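You operate a simulated robot arm through the tools that you are given. There is no shell and no other tool. Be economical: measure what you need, move in short steps, check, and stop when the job is done.

You run a simulated robot arm. Do the job below in one go: nothing can be reset, and whatever is moved stays where it is left.

Task
Put the pink card on the top of the tool cart. Then press the square silence button two times. Then press the number three key two times. Then take the large brown ring and leave it on the top shelf of the trolley. Then put two of the insulators from the top of the black cart on the top shelf of the trolley. Keep to this order.

The check looks at the end state, three seconds after you hand in, the way a careful person would. Anything else that was tipped, shoved, dropped, spilled or broken makes it a failure.

Robot
A 7-joint arm with a vacuum gripper on a trunk, on a base that drives. Base frame: it is fixed to the floor where the robot stands at the start and does not move with it; the origin is under the middle of the robot, x ahead of it, y to its left, z up; the surface under the hand at the start is at about z = 0.81. Readings come in m, degrees, newtons and seconds.
Its first joint turns from -149.0 to 149.0 degrees. Places, roughly: insulator (5x5x4 cm) [-10.4, 1.5, 1]; large brown ring (6x6x2 cm) [-10.2, 1.6, 1]; number three key [-5.1, 0.3, 1]; pink card [0.5, -0.25, 1]; square silence button [-4.8, -0.6, 1.1]; top of the tool cart [-1.4, 1.8, 0.8]; top shelf of the trolley [-12.5, 2, 0.6]. Payload 1.06 kg.
Tool frame: the origin (TCP) lies in the middle of the cups' lips, and z points out of the cups. The gripper has 1 cup of 0.024 m across, covering 0.024 by 0.024 m (tool x, y); the bellows give 0.008 m. With the vacuum on, a cup seals on a smooth face that it is pressed against (1 to 4 N); it does not hold porous or soft things. The pull reaches 23 N.
Orientation is that of the tool frame in the base frame, as [roll, pitch, yaw] about the fixed x, y, z axes, in that order (R = Rz(yaw) Ry(pitch) Rx(roll)). With the cups facing straight down, the tool's x points along the base's -x, its y along +y and its z along -z.

Tools
- The arm moves only by the tool step_arm. Its argument "deltas" is a list of rows, each an object of numbers (a shift or turn left out is 0, a gripper value left out holds the last): "x", "y", "z": the shift along the base's x, y, z in m; "rx", "ry", "rz": the turn, a rotation vector about the base's x, y, z in degrees; "vac": the vacuum: 1 switches it on, 0 off. In form: [{"x": .., "y": .., "z": .., "rx": .., "ry": .., "rz": .., "vac": ..}, ...]. A call has 1 to 8 rows; each row is the pose to reach, as a shift and turn from the pose commanded when the call began. Rows are played at 5 a second. More than 0.05 m and 8.6 degrees between two rows, or a gripper value outside its range, and nothing of the call is played. Where a pose cannot be reached the arm comes as near as it can. A force on the tool above 40 N (or 10 N above the force at the start of the call, whichever is more), or a blocked arm, ends the call early, and 0.2 s more pass. The pull builds up within a second once a cup has sealed. Time passes only in rows, and 0.2 s behind the last, so rows that repeat a pose give it time. The reply holds the time, the measured pose of the TCP, the force on the tool along the base axes and the pull of the vacuum, in the units named above and with some noise, with the torque about the TCP (base axes, N m) and any sound that the robot's microphone picked up.
- Cameras (640 x 400 px; columns grow to the right, rows downward): "scene" is now at [0.0328, 0.1317, 1.5261]; the picture's right is [-0.44, -0.90, 0.00], its down [-0.51, 0.25, -0.83] and it looks along [0.74, -0.36, -0.56] (base axes); focal length 250 px, centre (320, 200). "wrist" rides on the gripper at [0.078, 0.019, -0.096] in the tool frame; the picture's right is [-0.24, 0.97, 0.00], its down [-0.71, -0.17, -0.69] and it looks along [-0.67, -0.16, 0.73] (tool axes); focal length 243 px, centre (320, 200). There is no depth. A picture from a camera that has moved, and an enlarged one, comes with that camera's place and axes in the base frame and with its lens.
- camera(camera): a new picture of that camera. The clock stands still meanwhile.
- move_column(by): slides the trunk up (or, below 0, down) by that many m; the arm and the scene camera ride with it, the base frame stays. It gives what a move gives, with no picture.
- steer(legs): drives the robot by 1 to 6 legs, each [ahead, turn to the left] in m and degrees, along the robot's own axes; the way and the turn of a leg run together, so that a leg with both is an arc; at most 1.5 m and 180 degrees a leg. The arm and the cameras ride along, it lands a little off, and it stops where it bumps. It gives what a move gives.
- pan_tilt(pan, tilt): turns the head with the scene camera to pan (to the left, within 155 degrees either way) and tilt (down, from -29 to 69), counted from straight ahead of the robot. It gives what a move gives.
- inspect(camera, box): a new picture of the part [left, top, right, bottom] of that camera's present view, enlarged. The clock stands still meanwhile.
- close_job(): hands the job in; it is judged then, once.

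Work in short steps. Places have to be worked out from the pictures, the camera data and where the tool is seen: move nearer, look again, correct. Check each grasp and each placing, and mend what went wrong. You have 165 turns and 120 pictures in all, those below and enlarged ones among them. Switch the vacuum off and draw the arm clear of the work before you hand the job in, unless the task says otherwise.

The tools are called as a command line: name --argument value ..., lists and objects as JSON in quotes. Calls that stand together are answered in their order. step_arm: Moves the arm, as the interface text tells. Its arguments: {"type":"object","properties":{"deltas":{"type":"array"}},"required":["deltas"]} The other tools are called the same way: move_column (by) slides the trunk up or down; steer (legs) drives the base; pan_tilt (pan, tilt) turns the head that bears the scene camera; camera (camera) takes a picture; inspect (camera, box) takes an enlarged picture of a part of a camera's view; close_job () hands the job in.

At the start:

```text
time: 0.0
eef_pos: [0.746, -0.2161, 1.0844]
tool_rot: [179.9, -0.1, -179.9]
wrist_force: [0.3, -0.7, -0.1]
moment: [0.02, -0.02, -0.03]
pull: 0.1
trunk travel left (down, up): [-0.575, 0.135]
robot x, y, heading: [-0.0023, 0.0015, 0.1]
head pan, tilt: [-26.0, 34.3]
```

scene: 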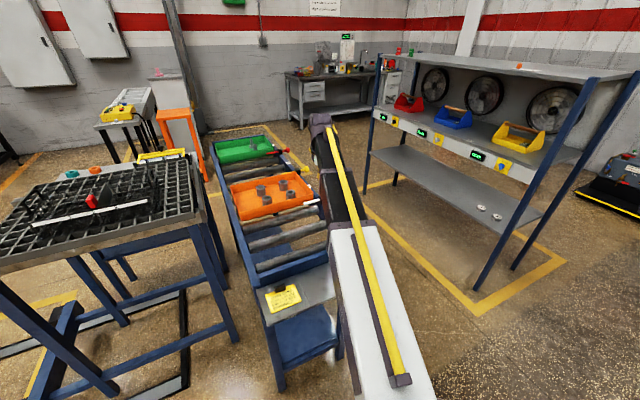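
wrist: 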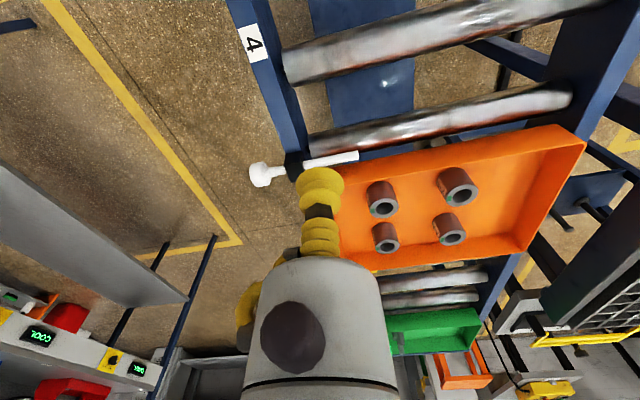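

The arm hides the region where the pink card should be. I'll lift the hand and shift it aside to look.

step_arm --deltas '[{"y": -0.05}, {"y": -0.1}, {"y": -0.15}, {"y": -0.2}, {"y": -0.25}]'

camera --camera "scene"

camera --camera "wrist"

```text
time: 1.2
eef_pos: [0.7477, -0.4682, 1.0849]
tool_rot: [-180.0, 0.0, -180.0]
wrist_force: [0.5, -0.6, -0.1]
moment: [0.02, -0.02, 0.0]
pull: 0.2
trunk travel left (down, up): [-0.575, 0.135]
robot x, y, heading: [-0.0022, -0.0009, 0.2]
head pan, tilt: [-26.0, 34.3]
```

```text
117 pictures are left
camera scene: at [0.0329, 0.1315, 1.5261], right [-0.44, -0.9, 0.0], down [-0.51, 0.25, -0.83], along [0.74, -0.36, -0.56], focal length 250 px, centre (320, 200)
```

scene: 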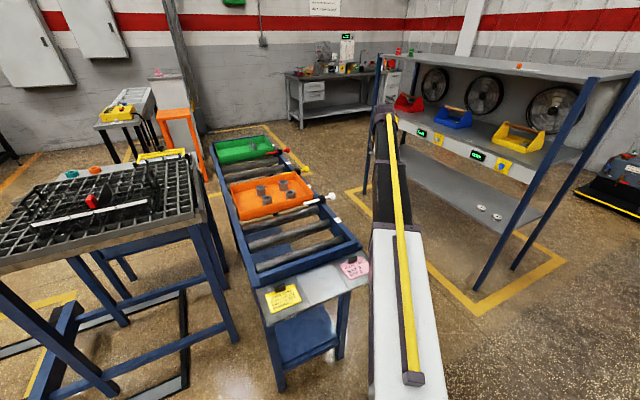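

```text
116 pictures are left
camera wrist: at [0.669, -0.4504, 1.1807], right [0.24, 0.97, 0.0], down [0.71, -0.17, 0.68], along [0.67, -0.16, -0.73], focal length 243 px, centre (320, 200)
```

wrist: 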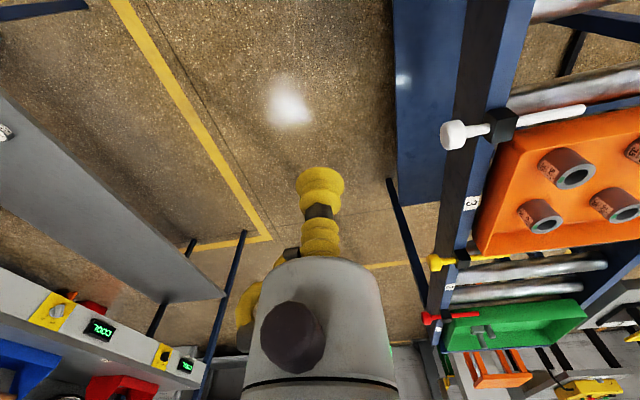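

The pink card is now visible on the grey plate. Zooming in on it.

inspect --camera "scene" --box '[240, 220, 400, 320]'

```text
4.00 times, centred on (320, 270) of scene
camera zoom: at [0.0329, 0.1315, 1.5261], right [-0.44, -0.9, 0.0], down [-0.51, 0.25, -0.83], along [0.74, -0.36, -0.56], focal length 999 px, centre (320, -80)
```

zoom: 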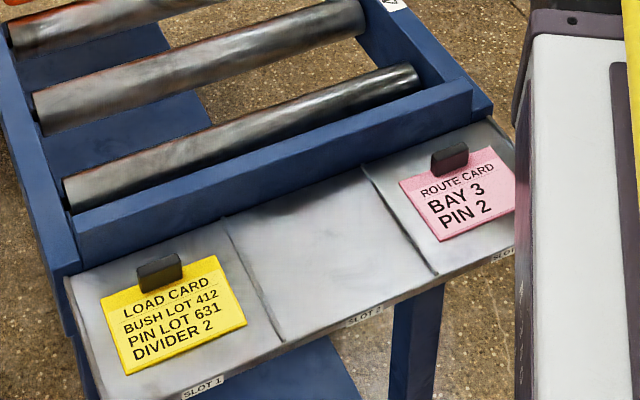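

Card centre estimated near (0.52, -0.245, 0.81), with a dark clip at its far edge. Moving above it.

step_arm --deltas '[{"x": -0.03, "y": 0.032}, {"x": -0.06, "y": 0.064}, {"x": -0.09, "y": 0.096}, {"x": -0.12, "y": 0.128}, {"x": -0.15, "y": 0.16}, {"x": -0.18, "y": 0.192}, {"x": -0.21, "y": 0.22, "z": -0.02}, {"x": -0.223, "y": 0.223, "z": -0.06}]'

camera --camera "wrist"

```text
time: 3.0
eef_pos: [0.5255, -0.2441, 1.0261]
tool_rot: [180.0, 0.1, -179.9]
wrist_force: [0.1, -0.3, 0.0]
moment: [-0.02, 0.02, -0.01]
pull: 0.1
trunk travel left (down, up): [-0.575, 0.135]
robot x, y, heading: [0.0014, -0.0012, -0.2]
head pan, tilt: [-26.0, 34.3]
```

```text
114 pictures are left
camera wrist: at [0.4474, -0.226, 1.1215], right [0.24, 0.97, 0.0], down [0.71, -0.17, 0.69], along [0.67, -0.16, -0.73], focal length 243 px, centre (320, 200)
```

wrist: 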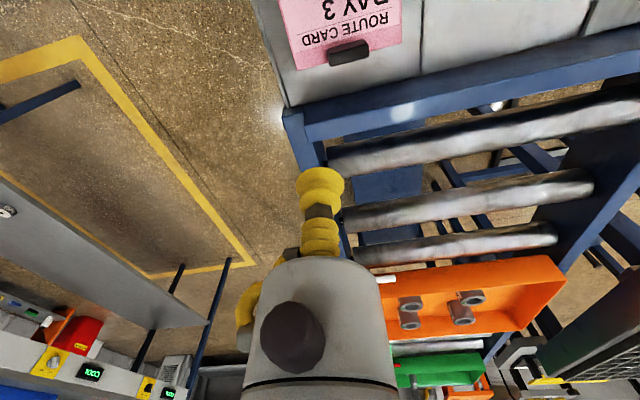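

Triangulating the clip from both views gives z≈0.90, at (0.50, -0.215), so the card centre is near (0.47, -0.20), too close in. I'll back up 0.15 m and shift the hand forward.

steer --legs '[[-0.15, 0]]'

camera --camera "wrist"

pan_tilt --pan -15 --tilt 40

inspect --camera "scene" --box '[220, 150, 460, 300]'

```text
time: 4.4
eef_pos: [0.3752, -0.2465, 1.025]
tool_rot: [-180.0, 0.0, 179.7]
wrist_force: [-0.4, 0.0, -0.1]
moment: [0.01, 0.0, 0.01]
pull: 0.1
trunk travel left (down, up): [-0.575, 0.135]
robot x, y, heading: [-0.1505, 0.0018, -0.3]
head pan, tilt: [-26.0, 34.3]
```

```text
113 pictures are left
camera wrist: at [0.2973, -0.228, 1.1215], right [0.24, 0.97, 0.0], down [0.71, -0.17, 0.68], along [0.67, -0.16, -0.73], focal length 243 px, centre (320, 200)
```

wrist: 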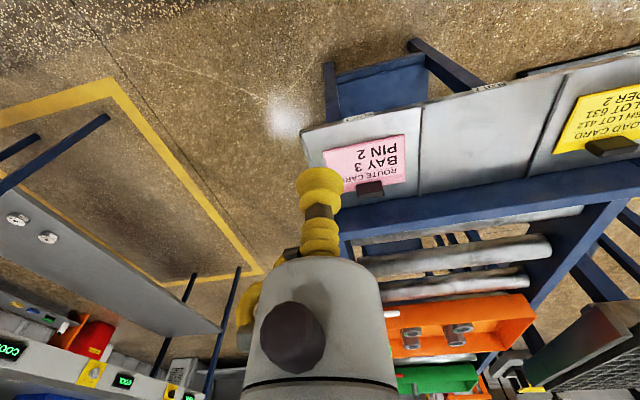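

```text
time: 5.1
eef_pos: [0.3755, -0.246, 1.0243]
tool_rot: [-179.9, -0.1, 179.7]
wrist_force: [-1.1, -0.1, -0.5]
moment: [0.02, 0.01, 0.02]
pull: 0.2
trunk travel left (down, up): [-0.575, 0.135]
robot x, y, heading: [-0.148, 0.0008, -0.2]
head pan, tilt: [-15.0, 40.0]
```

```text
2.67 times, centred on (340, 225) of scene
camera zoom: at [-0.1137, 0.1486, 1.5174], right [-0.26, -0.96, 0.0], down [-0.62, 0.17, -0.77], along [0.74, -0.2, -0.64], focal length 666 px, centre (267, 133)
```

zoom: 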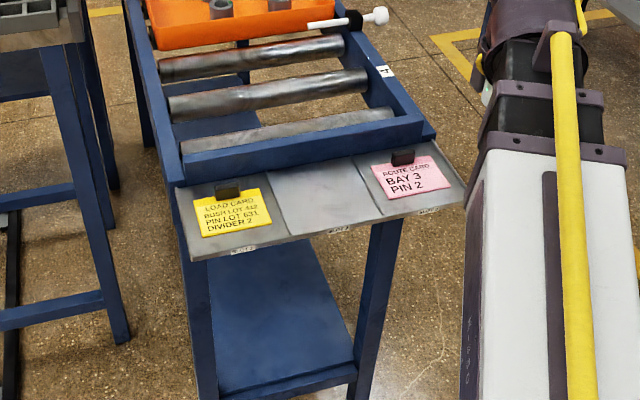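

Two wrist views now agree: clip at (0.499, -0.215, 0.896), card text centre at about (0.463, -0.202). Moving over it and descending partway.

step_arm --deltas '[{"x": 0.043, "y": 0.02}, {"x": 0.087, "y": 0.043}, {"x": 0.087, "y": 0.043, "z": -0.04}, {"x": 0.087, "y": 0.043, "z": -0.08}, {"x": 0.087, "y": 0.043, "z": -0.1}]'

inspect --camera "scene" --box '[280, 150, 440, 250]'

camera --camera "wrist"

```text
time: 6.3
eef_pos: [0.465, -0.2044, 0.925]
tool_rot: [-179.9, -0.1, 179.7]
wrist_force: [0.0, 0.2, 0.1]
moment: [-0.04, 0.02, 0.0]
pull: 0.2
trunk travel left (down, up): [-0.575, 0.135]
robot x, y, heading: [-0.1475, -0.0036, -0.3]
head pan, tilt: [-15.0, 40.0]
```

```text
4.00 times, centred on (360, 200) of scene
camera zoom: at [-0.1137, 0.1486, 1.5174], right [-0.26, -0.96, 0.0], down [-0.62, 0.17, -0.77], along [0.74, -0.2, -0.64], focal length 999 px, centre (160, 200)
```

zoom: 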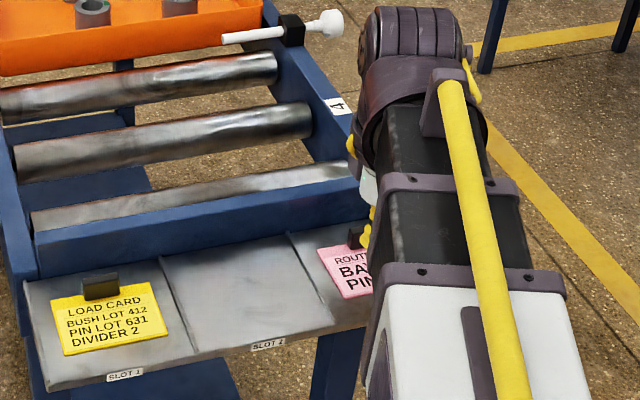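

```text
110 pictures are left
camera wrist: at [0.3866, -0.1855, 1.0212], right [0.24, 0.97, 0.0], down [0.71, -0.17, 0.69], along [0.67, -0.16, -0.73], focal length 243 px, centre (320, 200)
```

wrist: 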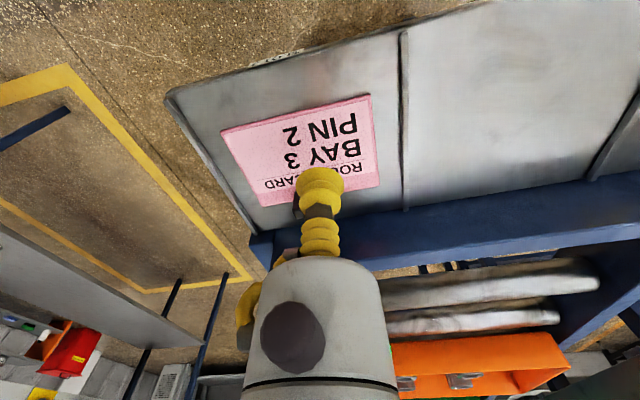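

The cup is centred just above the card text. Lowering with the vacuum on, in small steps.

step_arm --deltas '[{"z": -0.015, "vac": 1}, {"z": -0.025}, {"z": -0.03}]'

camera --camera "wrist"

```text
time: 7.1
eef_pos: [0.4636, -0.2047, 0.8923]
tool_rot: [-180.0, 0.0, 179.8]
wrist_force: [-0.5, 0.1, 0.6]
moment: [0.0, 0.01, -0.03]
pull: 0.0
trunk travel left (down, up): [-0.575, 0.135]
robot x, y, heading: [-0.1497, -0.0008, 0.1]
head pan, tilt: [-15.0, 40.0]
```

```text
109 pictures are left
camera wrist: at [0.3846, -0.1854, 0.9896], right [0.24, 0.97, 0.0], down [0.71, -0.17, 0.68], along [0.66, -0.16, -0.73], focal length 243 px, centre (320, 200)
```

wrist: 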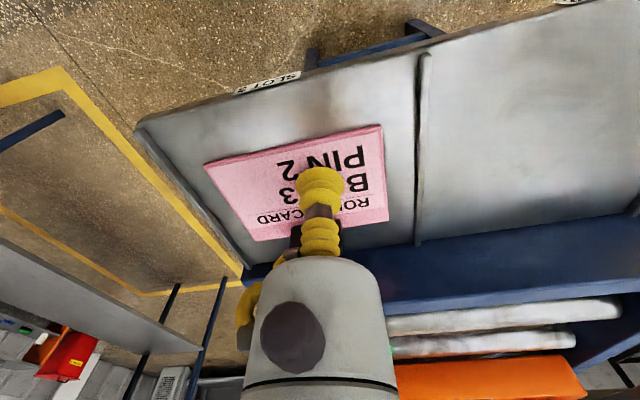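

No contact yet; continuing down by millimetres.

step_arm --deltas '[{"z": -0.003}, {"z": -0.006}, {"z": -0.008}, {"z": -0.008}]'

```text
time: 8.1
eef_pos: [0.464, -0.203, 0.8868]
tool_rot: [179.9, -0.1, 179.7]
wrist_force: [0.8, -0.8, 3.5]
moment: [-0.02, 0.01, 0.02]
pull: 23.2
trunk travel left (down, up): [-0.575, 0.135]
robot x, y, heading: [-0.1524, 0.001, -0.2]
head pan, tilt: [-15.0, 40.0]
```

Sealed at 23 N. Lifting straight up and checking.

step_arm --deltas '[{"z": 0.01}, {"z": 0.03}, {"z": 0.06}, {"z": 0.1}, {"z": 0.14}]'

camera --camera "wrist"

pan_tilt --pan 130 --tilt 20

camera --camera "scene"

```text
time: 9.3
eef_pos: [0.4605, -0.2057, 1.0265]
tool_rot: [-180.0, 0.0, 179.6]
wrist_force: [-0.1, 0.3, 0.4]
moment: [-0.02, -0.01, 0.01]
pull: 23.0
trunk travel left (down, up): [-0.575, 0.135]
robot x, y, heading: [-0.1468, 0.0011, -0.2]
head pan, tilt: [-15.0, 40.0]
```

```text
108 pictures are left
camera wrist: at [0.3822, -0.1866, 1.1233], right [0.24, 0.97, 0.0], down [0.71, -0.17, 0.68], along [0.66, -0.16, -0.73], focal length 243 px, centre (320, 200)
```

wrist: 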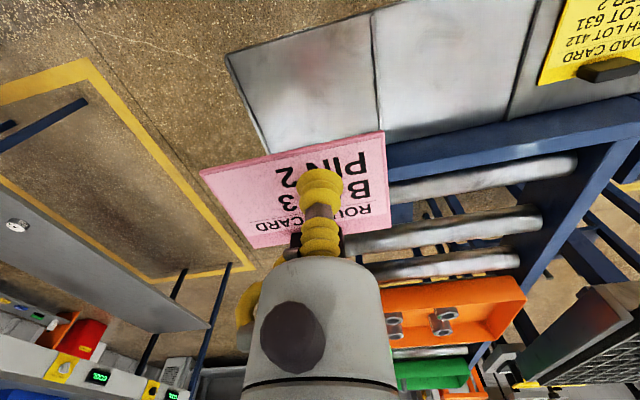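

```text
time: 11.6
eef_pos: [0.4603, -0.2051, 1.0261]
tool_rot: [180.0, 0.0, 179.8]
wrist_force: [-0.1, -0.5, -0.3]
moment: [-0.01, -0.03, 0.04]
pull: 23.2
trunk travel left (down, up): [-0.575, 0.135]
robot x, y, heading: [-0.1507, 0.0023, -0.1]
head pan, tilt: [130.0, 20.0]
```

```text
107 pictures are left
camera scene: at [-0.2553, 0.2427, 1.5488], right [0.77, 0.64, 0.0], down [0.22, -0.26, -0.94], along [-0.6, 0.72, -0.34], focal length 250 px, centre (320, 200)
```

scene: 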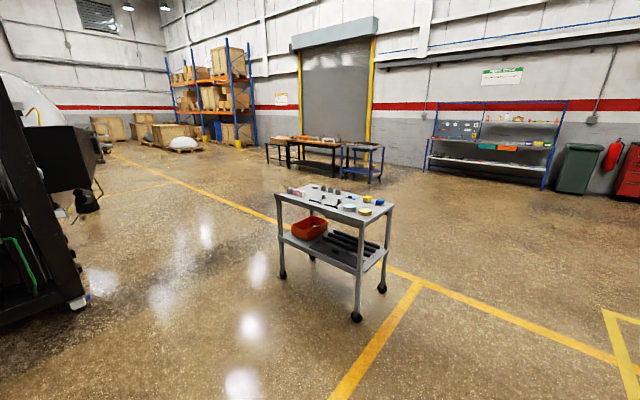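

Card is held (with its clip). The tool cart is visible; zooming in on its top to find free space.

inspect --camera "scene" --box '[260, 170, 420, 270]'

pan_tilt --pan 80 --tilt 25

camera --camera "scene"

pan_tilt --pan 155 --tilt 15

camera --camera "scene"

```text
4.00 times, centred on (340, 220) of scene
camera zoom: at [-0.2553, 0.2427, 1.5488], right [0.77, 0.64, 0.0], down [0.22, -0.26, -0.94], along [-0.6, 0.72, -0.34], focal length 999 px, centre (240, 120)
```

zoom: 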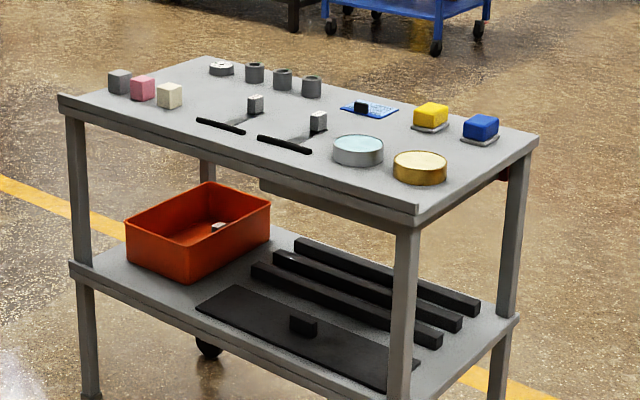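

```text
time: 12.8
eef_pos: [0.4611, -0.2058, 1.0259]
tool_rot: [179.9, 0.0, 179.7]
wrist_force: [-1.3, 0.2, 0.0]
moment: [0.02, 0.0, -0.02]
pull: 23.1
trunk travel left (down, up): [-0.575, 0.135]
robot x, y, heading: [-0.1515, 0.0015, -0.1]
head pan, tilt: [80.0, 25.0]
```

```text
105 pictures are left
camera scene: at [-0.1794, 0.2618, 1.5407], right [0.98, -0.18, 0.0], down [-0.07, -0.42, -0.91], along [0.16, 0.89, -0.42], focal length 250 px, centre (320, 200)
```

scene: 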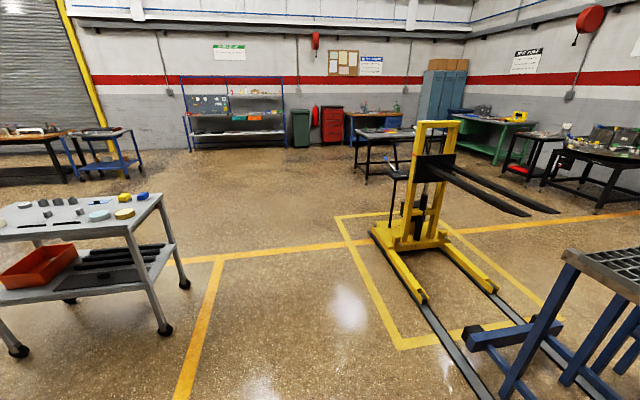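

```text
time: 14.2
eef_pos: [0.4598, -0.2066, 1.0266]
tool_rot: [180.0, 0.0, 179.7]
wrist_force: [0.1, 0.1, -0.3]
moment: [0.01, 0.03, -0.02]
pull: 22.9
trunk travel left (down, up): [-0.575, 0.135]
robot x, y, heading: [-0.1505, 0.0004, -0.2]
head pan, tilt: [154.7, 15.0]
```

```text
104 pictures are left
camera scene: at [-0.28, 0.2114, 1.5569], right [0.43, 0.9, 0.0], down [0.23, -0.11, -0.97], along [-0.87, 0.42, -0.26], focal length 250 px, centre (320, 200)
```

scene: 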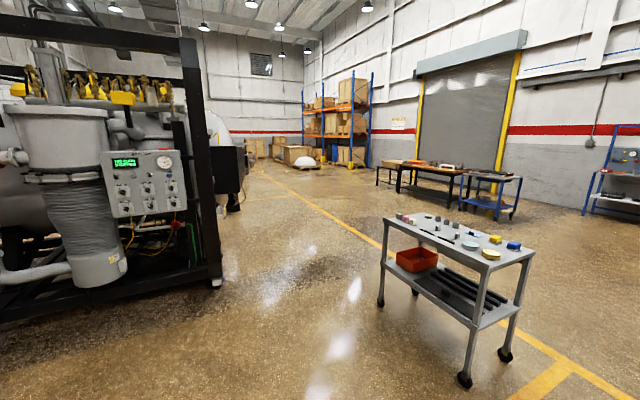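

The cart top spans about x -1.9..-1.0, y 1.55..2.05. There is a free patch left of its middle. I'll reverse, turn left to face the cart, and approach.

steer --legs '[[-1.45, 0], [0, 90], [0.7, 0]]'

pan_tilt --pan 0 --tilt 35

camera --camera "scene"

camera --camera "wrist"

```text
time: 28.9
eef_pos: [-1.4476, 1.3608, 1.0275]
tool_rot: [-180.0, 0.0, -88.2]
wrist_force: [-0.3, 0.8, -1.2]
moment: [-0.01, -0.02, 0.01]
pull: 23.0
trunk travel left (down, up): [-0.575, 0.135]
robot x, y, heading: [-1.6315, 0.7442, 92.3]
head pan, tilt: [154.7, 15.0]
```

```text
time: 31.3
eef_pos: [-1.4482, 1.3598, 1.0268]
tool_rot: [-180.0, -0.1, -88.1]
wrist_force: [-0.5, -0.4, 0.4]
moment: [0.02, -0.01, -0.03]
pull: 23.0
trunk travel left (down, up): [-0.575, 0.135]
robot x, y, heading: [-1.6307, 0.7438, 91.8]
head pan, tilt: [0.0, 35.0]
```

```text
103 pictures are left
camera scene: at [-1.8027, 0.7799, 1.525], right [1.0, 0.03, 0.0], down [0.02, -0.57, -0.82], along [-0.03, 0.82, -0.57], focal length 250 px, centre (320, 200)
```

scene: 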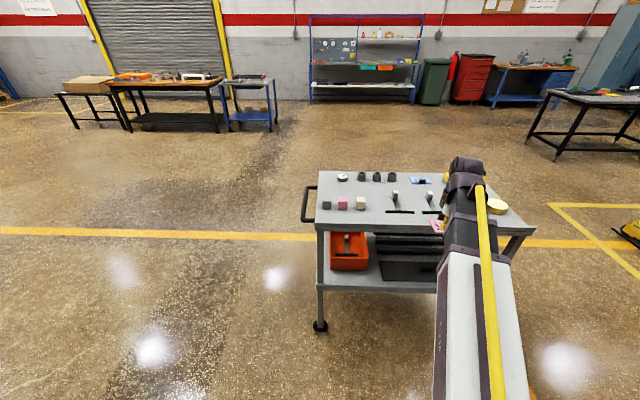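

```text
102 pictures are left
camera wrist: at [-1.4644, 1.281, 1.1229], right [-0.98, 0.2, 0.0], down [0.15, 0.71, 0.69], along [0.14, 0.67, -0.73], focal length 243 px, centre (320, 200)
```

wrist: 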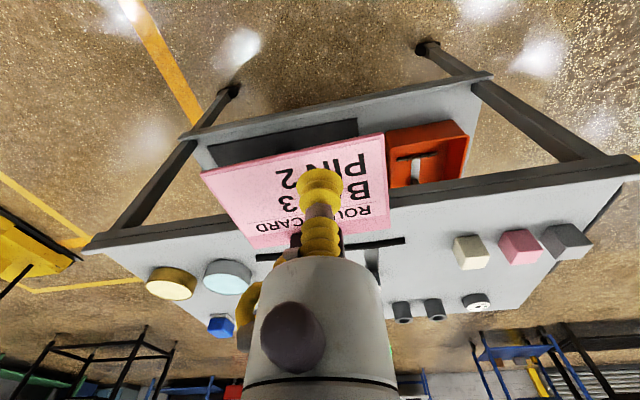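

Zooming the scene view on the cart top to plan the placing spot.

inspect --camera "scene" --box '[300, 150, 460, 250]'

```text
4.00 times, centred on (380, 200) of scene
camera zoom: at [-1.8027, 0.7799, 1.525], right [1.0, 0.03, 0.0], down [0.02, -0.57, -0.82], along [-0.03, 0.82, -0.57], focal length 999 px, centre (80, 200)
```

zoom: 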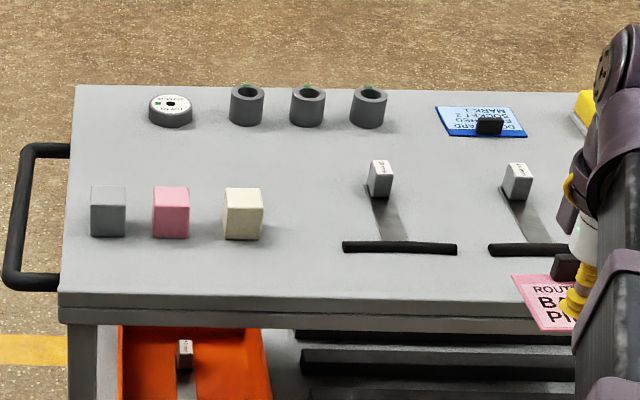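

Table height ≈0.86. Free spot at about (-1.59, 1.81), behind the white cube and left of the scrapers. Driving 0.32 m ahead, then moving over it.

steer --legs '[[0.32, 0]]'

```text
time: 33.4
eef_pos: [-1.4661, 1.6747, 1.0274]
tool_rot: [180.0, 0.0, -87.4]
wrist_force: [0.0, 0.0, 0.2]
moment: [0.01, 0.0, -0.01]
pull: 22.4
trunk travel left (down, up): [-0.575, 0.135]
robot x, y, heading: [-1.6399, 1.0517, 92.7]
head pan, tilt: [0.0, 35.0]
```

Shifting the hand over the spot at safe height.

step_arm --deltas '[{"x": -0.03, "y": 0.033}, {"x": -0.06, "y": 0.066}, {"x": -0.09, "y": 0.1}, {"x": -0.124, "y": 0.136}, {"x": -0.124, "y": 0.136, "z": -0.04}, {"x": -0.124, "y": 0.136, "z": -0.07}]'

camera --camera "wrist"

camera --camera "scene"

```text
time: 34.8
eef_pos: [-1.5918, 1.8067, 0.9548]
tool_rot: [180.0, 0.1, -87.5]
wrist_force: [-1.0, -0.6, -0.4]
moment: [0.02, 0.02, 0.04]
pull: 23.0
trunk travel left (down, up): [-0.575, 0.135]
robot x, y, heading: [-1.64, 1.0525, 92.3]
head pan, tilt: [0.0, 35.0]
```

```text
100 pictures are left
camera wrist: at [-1.608, 1.7268, 1.0519], right [-0.98, 0.19, 0.0], down [0.14, 0.71, 0.69], along [0.13, 0.67, -0.73], focal length 243 px, centre (320, 200)
```

wrist: 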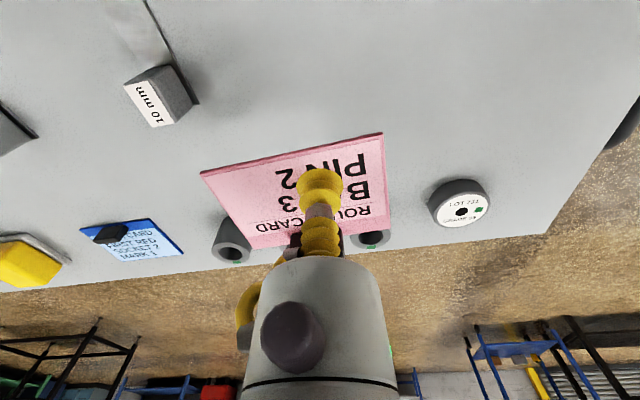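

```text
99 pictures are left
camera scene: at [-1.8153, 1.0899, 1.525], right [1.0, 0.04, 0.0], down [0.03, -0.57, -0.82], along [-0.04, 0.82, -0.57], focal length 250 px, centre (320, 200)
```

scene: 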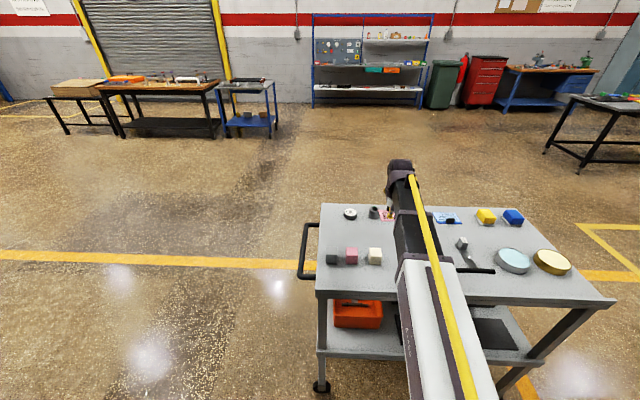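

Clearances look good on all sides (≥4 cm). Lowering to near the surface.

step_arm --deltas '[{"z": -0.04}, {"z": -0.07}, {"z": -0.08}]'

camera --camera "wrist"

```text
time: 35.6
eef_pos: [-1.592, 1.8094, 0.8731]
tool_rot: [-179.9, 0.0, -87.4]
wrist_force: [-0.2, 0.0, -0.5]
moment: [-0.03, 0.0, 0.03]
pull: 23.1
trunk travel left (down, up): [-0.575, 0.135]
robot x, y, heading: [-1.6429, 1.0567, 92.9]
head pan, tilt: [0.0, 35.0]
```

```text
98 pictures are left
camera wrist: at [-1.6081, 1.7303, 0.9694], right [-0.98, 0.19, 0.0], down [0.14, 0.72, 0.68], along [0.13, 0.67, -0.73], focal length 243 px, centre (320, 200)
```

wrist: 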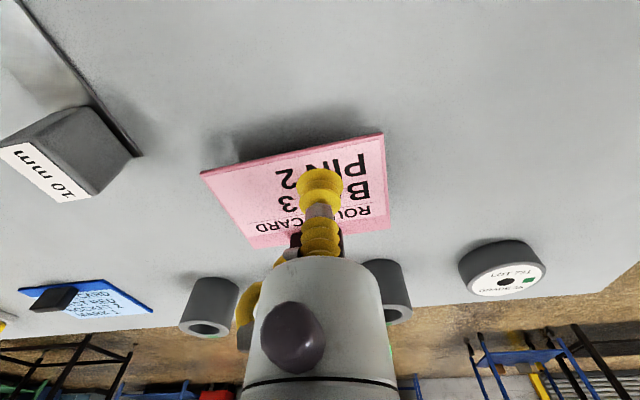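

Still slightly above the surface; a few millimetres more.

step_arm --deltas '[{"z": -0.004}, {"z": -0.008}, {"z": -0.01}]'

```text
time: 36.4
eef_pos: [-1.5915, 1.8106, 0.8662]
tool_rot: [179.9, 0.0, -87.3]
wrist_force: [-0.3, 0.0, 0.0]
moment: [0.01, -0.01, -0.02]
pull: 22.6
trunk travel left (down, up): [-0.575, 0.135]
robot x, y, heading: [-1.6437, 1.0551, 92.8]
head pan, tilt: [0.0, 35.0]
```

step_arm --deltas '[{"z": -0.003}, {"z": -0.006}, {"z": -0.006}]'

```text
time: 37.2
eef_pos: [-1.5912, 1.8106, 0.862]
tool_rot: [-179.9, -0.1, -87.4]
wrist_force: [0.1, 1.1, 0.2]
moment: [-0.02, 0.01, 0.0]
pull: 22.9
trunk travel left (down, up): [-0.575, 0.135]
robot x, y, heading: [-1.6412, 1.0534, 92.7]
head pan, tilt: [0.0, 35.0]
```

No contact force yet; checking height by picture.

camera --camera "wrist"

step_arm --deltas '[{"z": -0.002}, {"z": -0.004}, {"z": -0.004}]'

```text
97 pictures are left
camera wrist: at [-1.6072, 1.7311, 0.9572], right [-0.98, 0.19, 0.0], down [0.14, 0.71, 0.69], along [0.13, 0.67, -0.73], focal length 243 px, centre (320, 200)
```

wrist: 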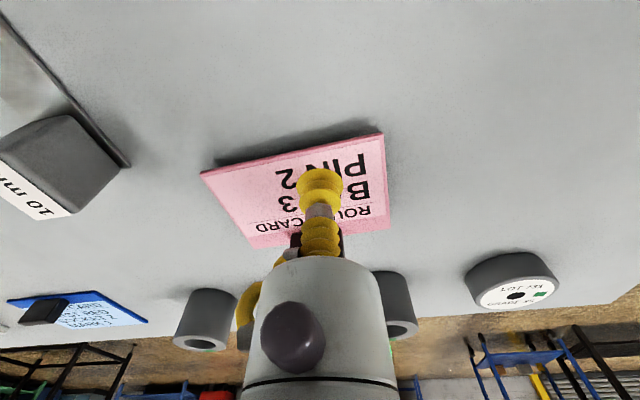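

```text
time: 38.0
eef_pos: [-1.5907, 1.8103, 0.8566]
tool_rot: [179.9, 0.0, -87.4]
wrist_force: [0.3, 0.2, -0.1]
moment: [0.0, 0.01, 0.0]
pull: 22.4
trunk travel left (down, up): [-0.575, 0.135]
robot x, y, heading: [-1.6436, 1.0564, 92.3]
head pan, tilt: [0.0, 35.0]
```

step_arm --deltas '[{"z": -0.003}, {"z": -0.005}, {"z": -0.005}]'

camera --camera "wrist"

```text
time: 38.8
eef_pos: [-1.5907, 1.8105, 0.8519]
tool_rot: [-180.0, 0.1, -87.4]
wrist_force: [-1.4, 2.5, 7.4]
moment: [0.01, -0.02, 0.06]
pull: 22.8
trunk travel left (down, up): [-0.575, 0.135]
robot x, y, heading: [-1.6411, 1.0537, 92.3]
head pan, tilt: [0.0, 35.0]
```

```text
96 pictures are left
camera wrist: at [-1.6063, 1.7302, 0.9481], right [-0.98, 0.19, 0.0], down [0.14, 0.71, 0.69], along [0.13, 0.67, -0.73], focal length 243 px, centre (320, 200)
```

wrist: 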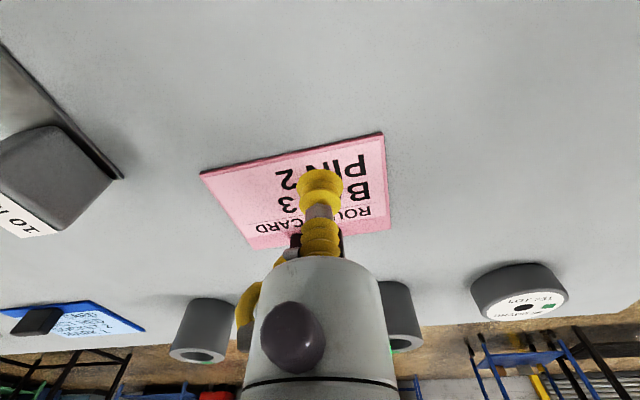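

Contact at 7 N. Releasing, waiting for the vacuum to vent, then lifting.

step_arm --deltas '[{"z": 0.002, "vac": 0}, {"z": 0.002}, {"z": 0.002}, {"z": 0.002}, {"z": 0.002}, {"z": 0.005}, {"z": 0.03}, {"z": 0.07}]'

camera --camera "wrist"

```text
time: 40.6
eef_pos: [-1.589, 1.8112, 0.9217]
tool_rot: [-180.0, 0.1, -87.5]
wrist_force: [-0.1, 0.1, -0.4]
moment: [0.02, 0.04, 0.02]
pull: 0.0
trunk travel left (down, up): [-0.575, 0.135]
robot x, y, heading: [-1.6419, 1.0587, 92.5]
head pan, tilt: [0.0, 35.0]
```

```text
95 pictures are left
camera wrist: at [-1.6052, 1.7315, 1.0174], right [-0.98, 0.19, 0.0], down [0.14, 0.72, 0.68], along [0.13, 0.67, -0.73], focal length 243 px, centre (320, 200)
```

wrist: 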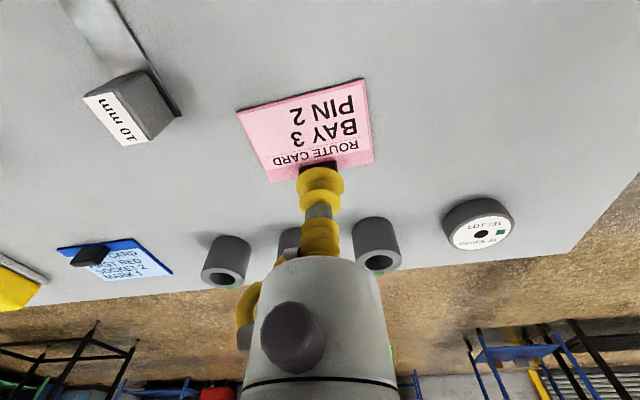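

Card is placed flat on the cart. Raising the arm, backing off, and looking toward -x where the button and keypad should be.

step_arm --deltas '[{"z": 0.05}, {"z": 0.1}, {"z": 0.15}, {"z": 0.2}]'

steer --legs '[[-0.5, 0]]'

pan_tilt --pan 85 --tilt 15

camera --camera "scene"

pan_tilt --pan 110 --tilt 15

camera --camera "scene"

```text
time: 41.6
eef_pos: [-1.5914, 1.8114, 1.1214]
tool_rot: [180.0, 0.0, -87.4]
wrist_force: [0.9, 0.2, 0.2]
moment: [0.01, 0.01, -0.01]
pull: 0.0
trunk travel left (down, up): [-0.575, 0.135]
robot x, y, heading: [-1.6409, 1.0545, 92.7]
head pan, tilt: [0.0, 35.0]
```

```text
time: 44.5
eef_pos: [-1.5772, 1.3306, 1.1221]
tool_rot: [-179.9, 0.1, -86.7]
wrist_force: [0.8, -0.2, -0.2]
moment: [-0.01, 0.02, 0.01]
pull: 0.0
trunk travel left (down, up): [-0.575, 0.135]
robot x, y, heading: [-1.614, 0.5711, 93.4]
head pan, tilt: [0.0, 35.0]
```

```text
time: 46.1
eef_pos: [-1.577, 1.3292, 1.1224]
tool_rot: [-180.0, 0.0, -86.7]
wrist_force: [-0.6, -0.5, -0.8]
moment: [-0.02, -0.02, -0.02]
pull: 0.2
trunk travel left (down, up): [-0.575, 0.135]
robot x, y, heading: [-1.6171, 0.5741, 93.1]
head pan, tilt: [85.0, 15.0]
```

```text
94 pictures are left
camera scene: at [-1.8795, 0.5214, 1.5569], right [0.03, 1.0, 0.0], down [0.26, -0.01, -0.97], along [-0.97, 0.03, -0.26], focal length 250 px, centre (320, 200)
```

scene: 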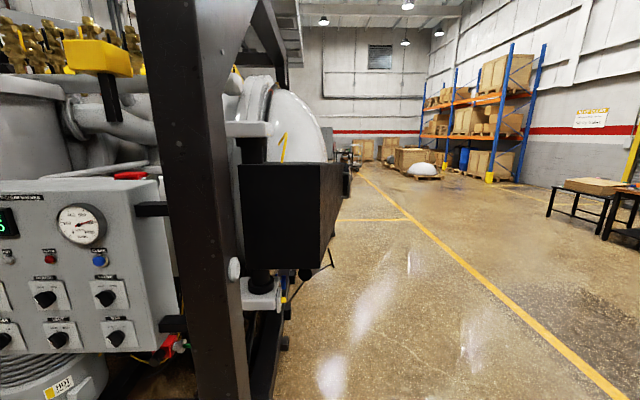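

```text
time: 47.0
eef_pos: [-1.5763, 1.3298, 1.1217]
tool_rot: [179.9, -0.1, -86.8]
wrist_force: [-0.5, 0.7, 0.5]
moment: [0.0, 0.0, 0.02]
pull: 0.1
trunk travel left (down, up): [-0.575, 0.135]
robot x, y, heading: [-1.6187, 0.5705, 93.3]
head pan, tilt: [110.0, 15.0]
```

```text
93 pictures are left
camera scene: at [-1.872, 0.4817, 1.5569], right [-0.39, 0.92, 0.0], down [0.24, 0.1, -0.97], along [-0.89, -0.38, -0.26], focal length 250 px, centre (320, 200)
```

scene: 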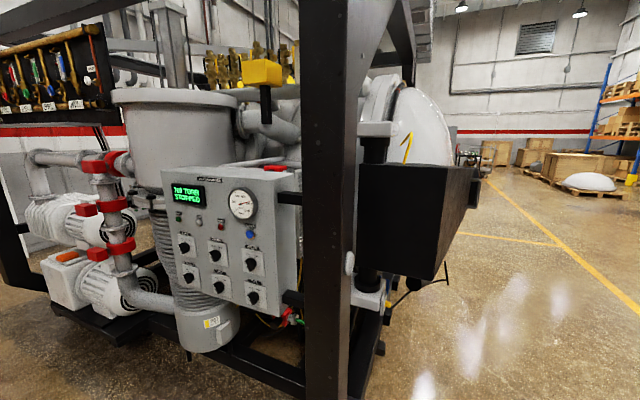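

The rig is close on that side. I'll go forward a bit so the turn is clear of it, turn to face -x, and look along the corridor.

steer --legs '[[0.38, 0], [0, 86]]'

pan_tilt --pan 30 --tilt 15

camera --camera "scene"

```text
time: 53.0
eef_pos: [-2.3878, 1.0618, 1.123]
tool_rot: [-180.0, 0.0, -2.4]
wrist_force: [0.4, 0.6, 0.4]
moment: [0.0, -0.02, -0.04]
pull: 0.1
trunk travel left (down, up): [-0.575, 0.135]
robot x, y, heading: [-1.6374, 0.9508, 177.8]
head pan, tilt: [110.0, 15.0]
```

```text
time: 54.5
eef_pos: [-2.3875, 1.062, 1.1226]
tool_rot: [-180.0, 0.0, -2.4]
wrist_force: [0.6, 0.0, 0.1]
moment: [0.02, -0.03, 0.01]
pull: 0.1
trunk travel left (down, up): [-0.575, 0.135]
robot x, y, heading: [-1.6375, 0.9471, 177.7]
head pan, tilt: [30.0, 15.0]
```

```text
92 pictures are left
camera scene: at [-1.684, 0.7325, 1.5569], right [-0.46, 0.89, 0.0], down [0.23, 0.12, -0.97], along [-0.86, -0.45, -0.26], focal length 250 px, centre (320, 200)
```

scene: 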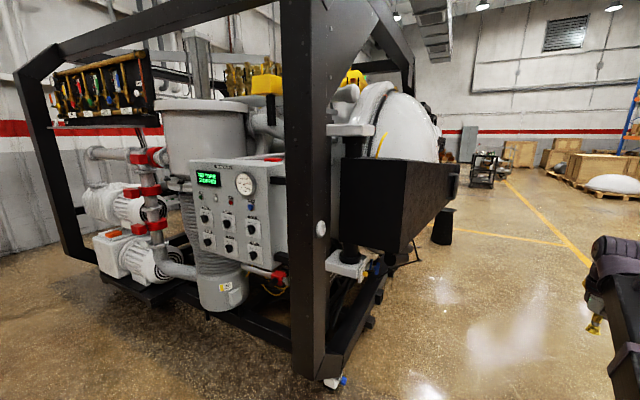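

The targets lie behind/beyond the rig. Driving along the corridor and looking left again.

steer --legs '[[1.5, -4], [0.6, 4]]'

pan_tilt --pan 45 --tilt 15

camera --camera "scene"

```text
time: 65.1
eef_pos: [-4.5031, 1.3283, 1.1215]
tool_rot: [180.0, 0.0, -5.3]
wrist_force: [-0.2, -0.4, 0.1]
moment: [0.02, -0.03, -0.03]
pull: 0.0
trunk travel left (down, up): [-0.575, 0.135]
robot x, y, heading: [-3.7632, 1.1764, 174.7]
head pan, tilt: [30.0, 15.0]
```

```text
time: 65.9
eef_pos: [-4.5034, 1.3278, 1.1228]
tool_rot: [180.0, 0.1, -5.3]
wrist_force: [-0.7, 0.3, -0.2]
moment: [-0.02, -0.02, 0.01]
pull: 0.0
trunk travel left (down, up): [-0.575, 0.135]
robot x, y, heading: [-3.7595, 1.175, 174.6]
head pan, tilt: [45.0, 15.0]
```

```text
91 pictures are left
camera scene: at [-3.805, 0.9429, 1.5569], right [-0.64, 0.77, 0.0], down [0.2, 0.17, -0.97], along [-0.74, -0.62, -0.26], focal length 250 px, centre (320, 200)
```

scene: 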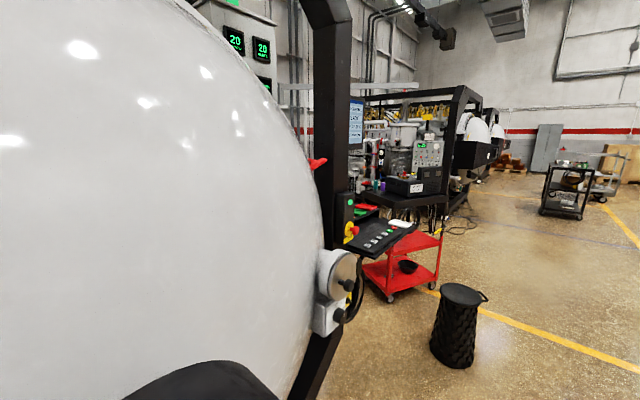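

A control stand with screen, keypad and buttons appears past the sphere. Zooming in.

inspect --camera "scene" --box '[300, 80, 460, 280]'

```text
2.00 times, centred on (380, 180) of scene
camera zoom: at [-3.805, 0.9429, 1.5569], right [-0.64, 0.77, 0.0], down [0.2, 0.17, -0.97], along [-0.74, -0.62, -0.26], focal length 499 px, centre (200, 240)
```

zoom: 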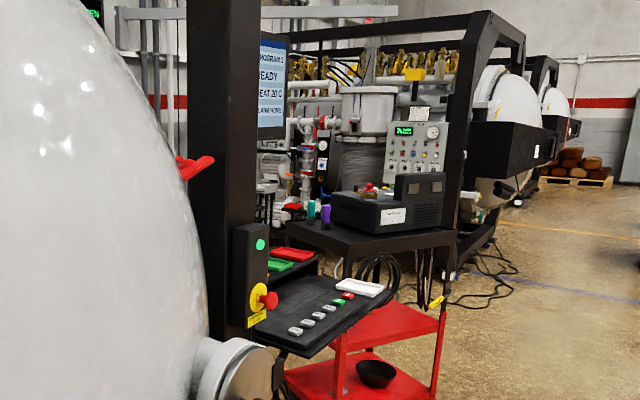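

The keypad tray is near (-5.1, 0.3). Driving on past it to look at the chamber end.

steer --legs '[[1.35, 0]]'

pan_tilt --pan 90 --tilt 20

camera --camera "scene"

```text
time: 72.6
eef_pos: [-5.8493, 1.4681, 1.1213]
tool_rot: [-179.9, -0.2, -5.9]
wrist_force: [-0.9, -0.5, -0.1]
moment: [-0.02, -0.03, -0.01]
pull: 0.1
trunk travel left (down, up): [-0.575, 0.135]
robot x, y, heading: [-5.1093, 1.3044, 174.2]
head pan, tilt: [45.0, 15.0]
```

```text
time: 73.8
eef_pos: [-5.8487, 1.4687, 1.1215]
tool_rot: [179.9, 0.0, -5.8]
wrist_force: [0.0, -0.3, 0.3]
moment: [0.01, -0.02, -0.02]
pull: 0.0
trunk travel left (down, up): [-0.575, 0.135]
robot x, y, heading: [-5.1057, 1.3057, 174.1]
head pan, tilt: [90.0, 20.0]
```

```text
89 pictures are left
camera scene: at [-5.0918, 1.0412, 1.5488], right [-0.99, 0.1, 0.0], down [0.04, 0.34, -0.94], along [-0.1, -0.93, -0.34], focal length 250 px, centre (320, 200)
```

scene: 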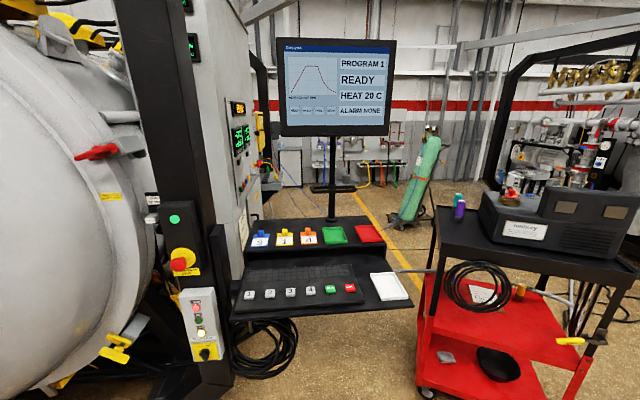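

Keypad with keys 1–4 and green/red is visible, and the cabinet face (left) likely bears the silence button. Zooming in on both.

inspect --camera "scene" --box '[190, 80, 290, 240]'

inspect --camera "scene" --box '[220, 215, 420, 335]'

```text
2.50 times, centred on (240, 160) of scene
camera zoom: at [-5.0918, 1.0412, 1.5488], right [-0.99, 0.1, 0.0], down [0.04, 0.34, -0.94], along [-0.1, -0.93, -0.34], focal length 624 px, centre (520, 300)
```

zoom: 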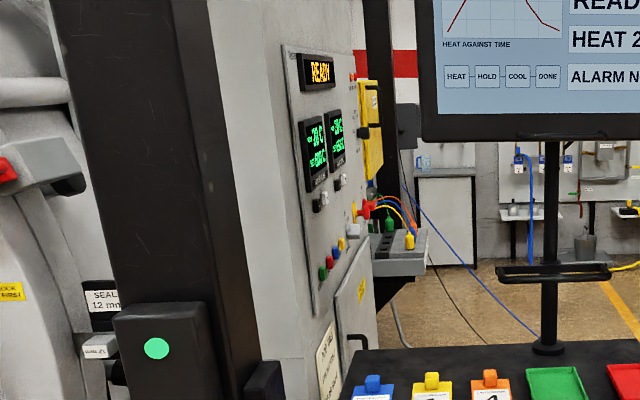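

```text
3.20 times, centred on (320, 275) of scene
camera zoom: at [-5.0918, 1.0412, 1.5488], right [-0.99, 0.1, 0.0], down [0.04, 0.34, -0.94], along [-0.1, -0.93, -0.34], focal length 799 px, centre (320, -40)
```

zoom: 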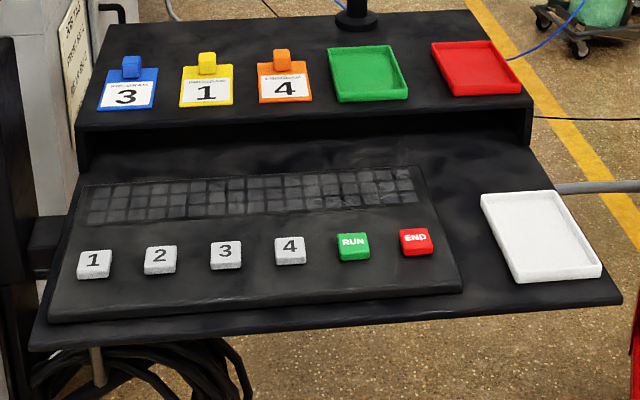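

The silence button is on the cabinet's -x face inside the bay. I need to find a way in; looking toward the red cart and the next rig.

pan_tilt --pan 60 --tilt 25

camera --camera "scene"

pan_tilt --pan 30 --tilt 20

camera --camera "scene"

```text
time: 74.7
eef_pos: [-5.8485, 1.4677, 1.1226]
tool_rot: [180.0, 0.0, -5.9]
wrist_force: [0.2, -0.4, 0.6]
moment: [0.01, -0.01, 0.01]
pull: 0.0
trunk travel left (down, up): [-0.575, 0.135]
robot x, y, heading: [-5.1072, 1.3078, 174.2]
head pan, tilt: [60.0, 25.0]
```

```text
86 pictures are left
camera scene: at [-5.1361, 1.0591, 1.5407], right [-0.81, 0.59, 0.0], down [0.25, 0.34, -0.91], along [-0.53, -0.73, -0.42], focal length 250 px, centre (320, 200)
```

scene: 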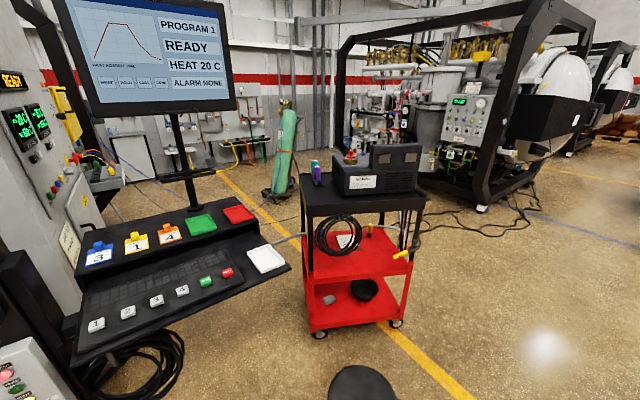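

```text
time: 75.7
eef_pos: [-5.8494, 1.4686, 1.1224]
tool_rot: [180.0, 0.1, -5.8]
wrist_force: [-0.6, 0.4, 0.0]
moment: [-0.01, 0.02, -0.01]
pull: 0.0
trunk travel left (down, up): [-0.575, 0.135]
robot x, y, heading: [-5.1071, 1.3109, 174.4]
head pan, tilt: [30.0, 20.0]
```

```text
85 pictures are left
camera scene: at [-5.1671, 1.0957, 1.5488], right [-0.41, 0.91, 0.0], down [0.31, 0.14, -0.94], along [-0.86, -0.38, -0.34], focal length 250 px, centre (320, 200)
```

scene: 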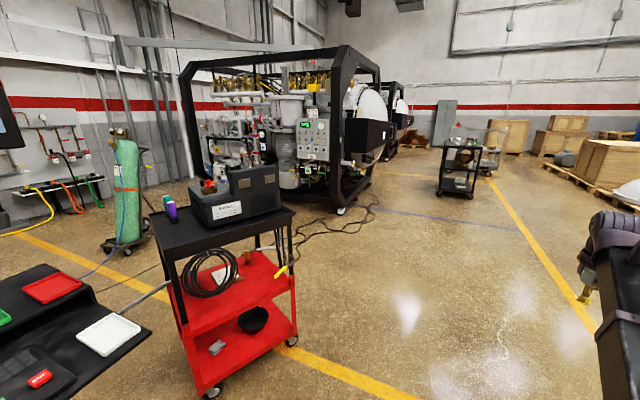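

There is open floor beyond the red cart (it spans about x -6.5..-5.75, y -0.45..0.35). I'll drive around it: to x≈-7.05, then down in -y.

steer --legs '[[1.4, 0], [0.55, 0], [0, 95]]'

pan_tilt --pan 20 --tilt 25

camera --camera "scene"

```text
time: 89.4
eef_pos: [-7.1801, 0.7839, 1.1216]
tool_rot: [-180.0, 0.0, 86.6]
wrist_force: [0.2, 0.9, 0.2]
moment: [0.02, 0.01, 0.0]
pull: 0.1
trunk travel left (down, up): [-0.575, 0.135]
robot x, y, heading: [-7.0512, 1.5314, -93.3]
head pan, tilt: [30.0, 20.0]
```

```text
time: 90.1
eef_pos: [-7.1801, 0.7843, 1.122]
tool_rot: [-179.9, 0.0, 86.6]
wrist_force: [-0.4, -0.4, 0.1]
moment: [0.05, 0.01, 0.01]
pull: 0.1
trunk travel left (down, up): [-0.575, 0.135]
robot x, y, heading: [-7.0524, 1.5302, -93.3]
head pan, tilt: [20.0, 25.0]
```

```text
84 pictures are left
camera scene: at [-6.8545, 1.4788, 1.5407], right [-0.96, -0.29, 0.0], down [-0.12, 0.4, -0.91], along [0.26, -0.87, -0.42], focal length 250 px, centre (320, 200)
```

scene: 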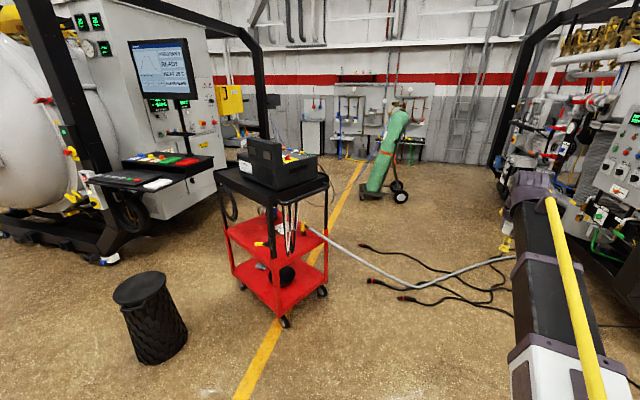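

The footprint of the red cart is small, and only cables/hose on the floor cross the way. I'll swing a bit wide of the cart to where the hose lies flat, then turn toward the cabinet.

steer --legs '[[0, -10], [1.4, 0], [0, 13], [1.3, 0]]'

pan_tilt --pan 60 --tilt 20

camera --camera "scene"

```text
time: 104.7
eef_pos: [-7.4812, -1.8679, 1.1226]
tool_rot: [179.9, 0.0, 89.6]
wrist_force: [0.8, 0.1, -0.2]
moment: [0.02, 0.0, -0.02]
pull: 0.1
trunk travel left (down, up): [-0.575, 0.135]
robot x, y, heading: [-7.3936, -1.1115, -90.4]
head pan, tilt: [20.0, 25.0]
```

```text
time: 105.8
eef_pos: [-7.4822, -1.8682, 1.1225]
tool_rot: [180.0, -0.1, 89.6]
wrist_force: [-0.1, 0.4, -0.4]
moment: [-0.01, -0.02, 0.01]
pull: 0.1
trunk travel left (down, up): [-0.575, 0.135]
robot x, y, heading: [-7.3869, -1.1134, -90.4]
head pan, tilt: [60.0, 20.0]
```

```text
83 pictures are left
camera scene: at [-7.1431, -1.1172, 1.5488], right [-0.51, -0.86, 0.0], down [-0.29, 0.17, -0.94], along [0.81, -0.48, -0.34], focal length 250 px, centre (320, 200)
```

scene: 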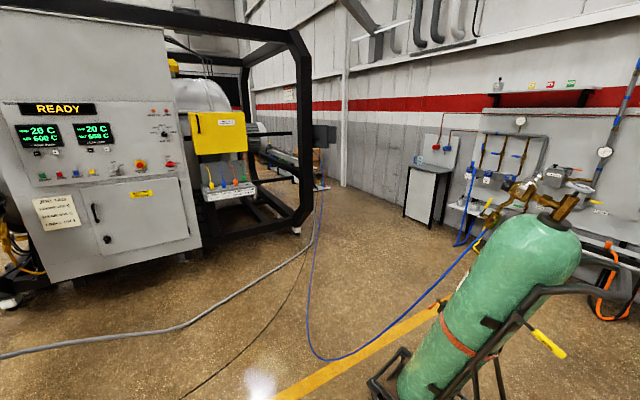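

The panel faces me now. Zooming in to read the buttons.

inspect --camera "scene" --box '[10, 90, 210, 215]'

```text
3.20 times, centred on (110, 152) of scene
camera zoom: at [-7.1431, -1.1172, 1.5488], right [-0.51, -0.86, 0.0], down [-0.29, 0.17, -0.94], along [0.81, -0.48, -0.34], focal length 799 px, centre (992, 352)
```

zoom: 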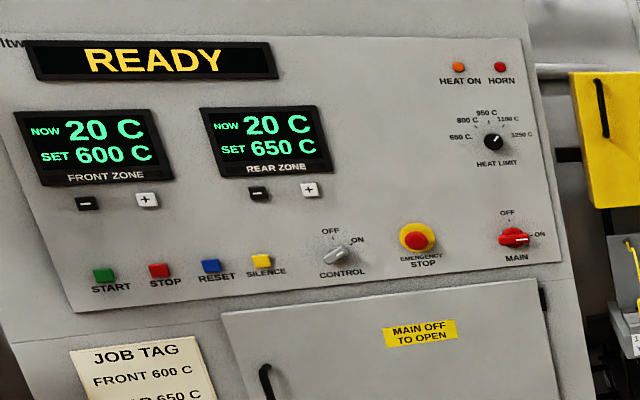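

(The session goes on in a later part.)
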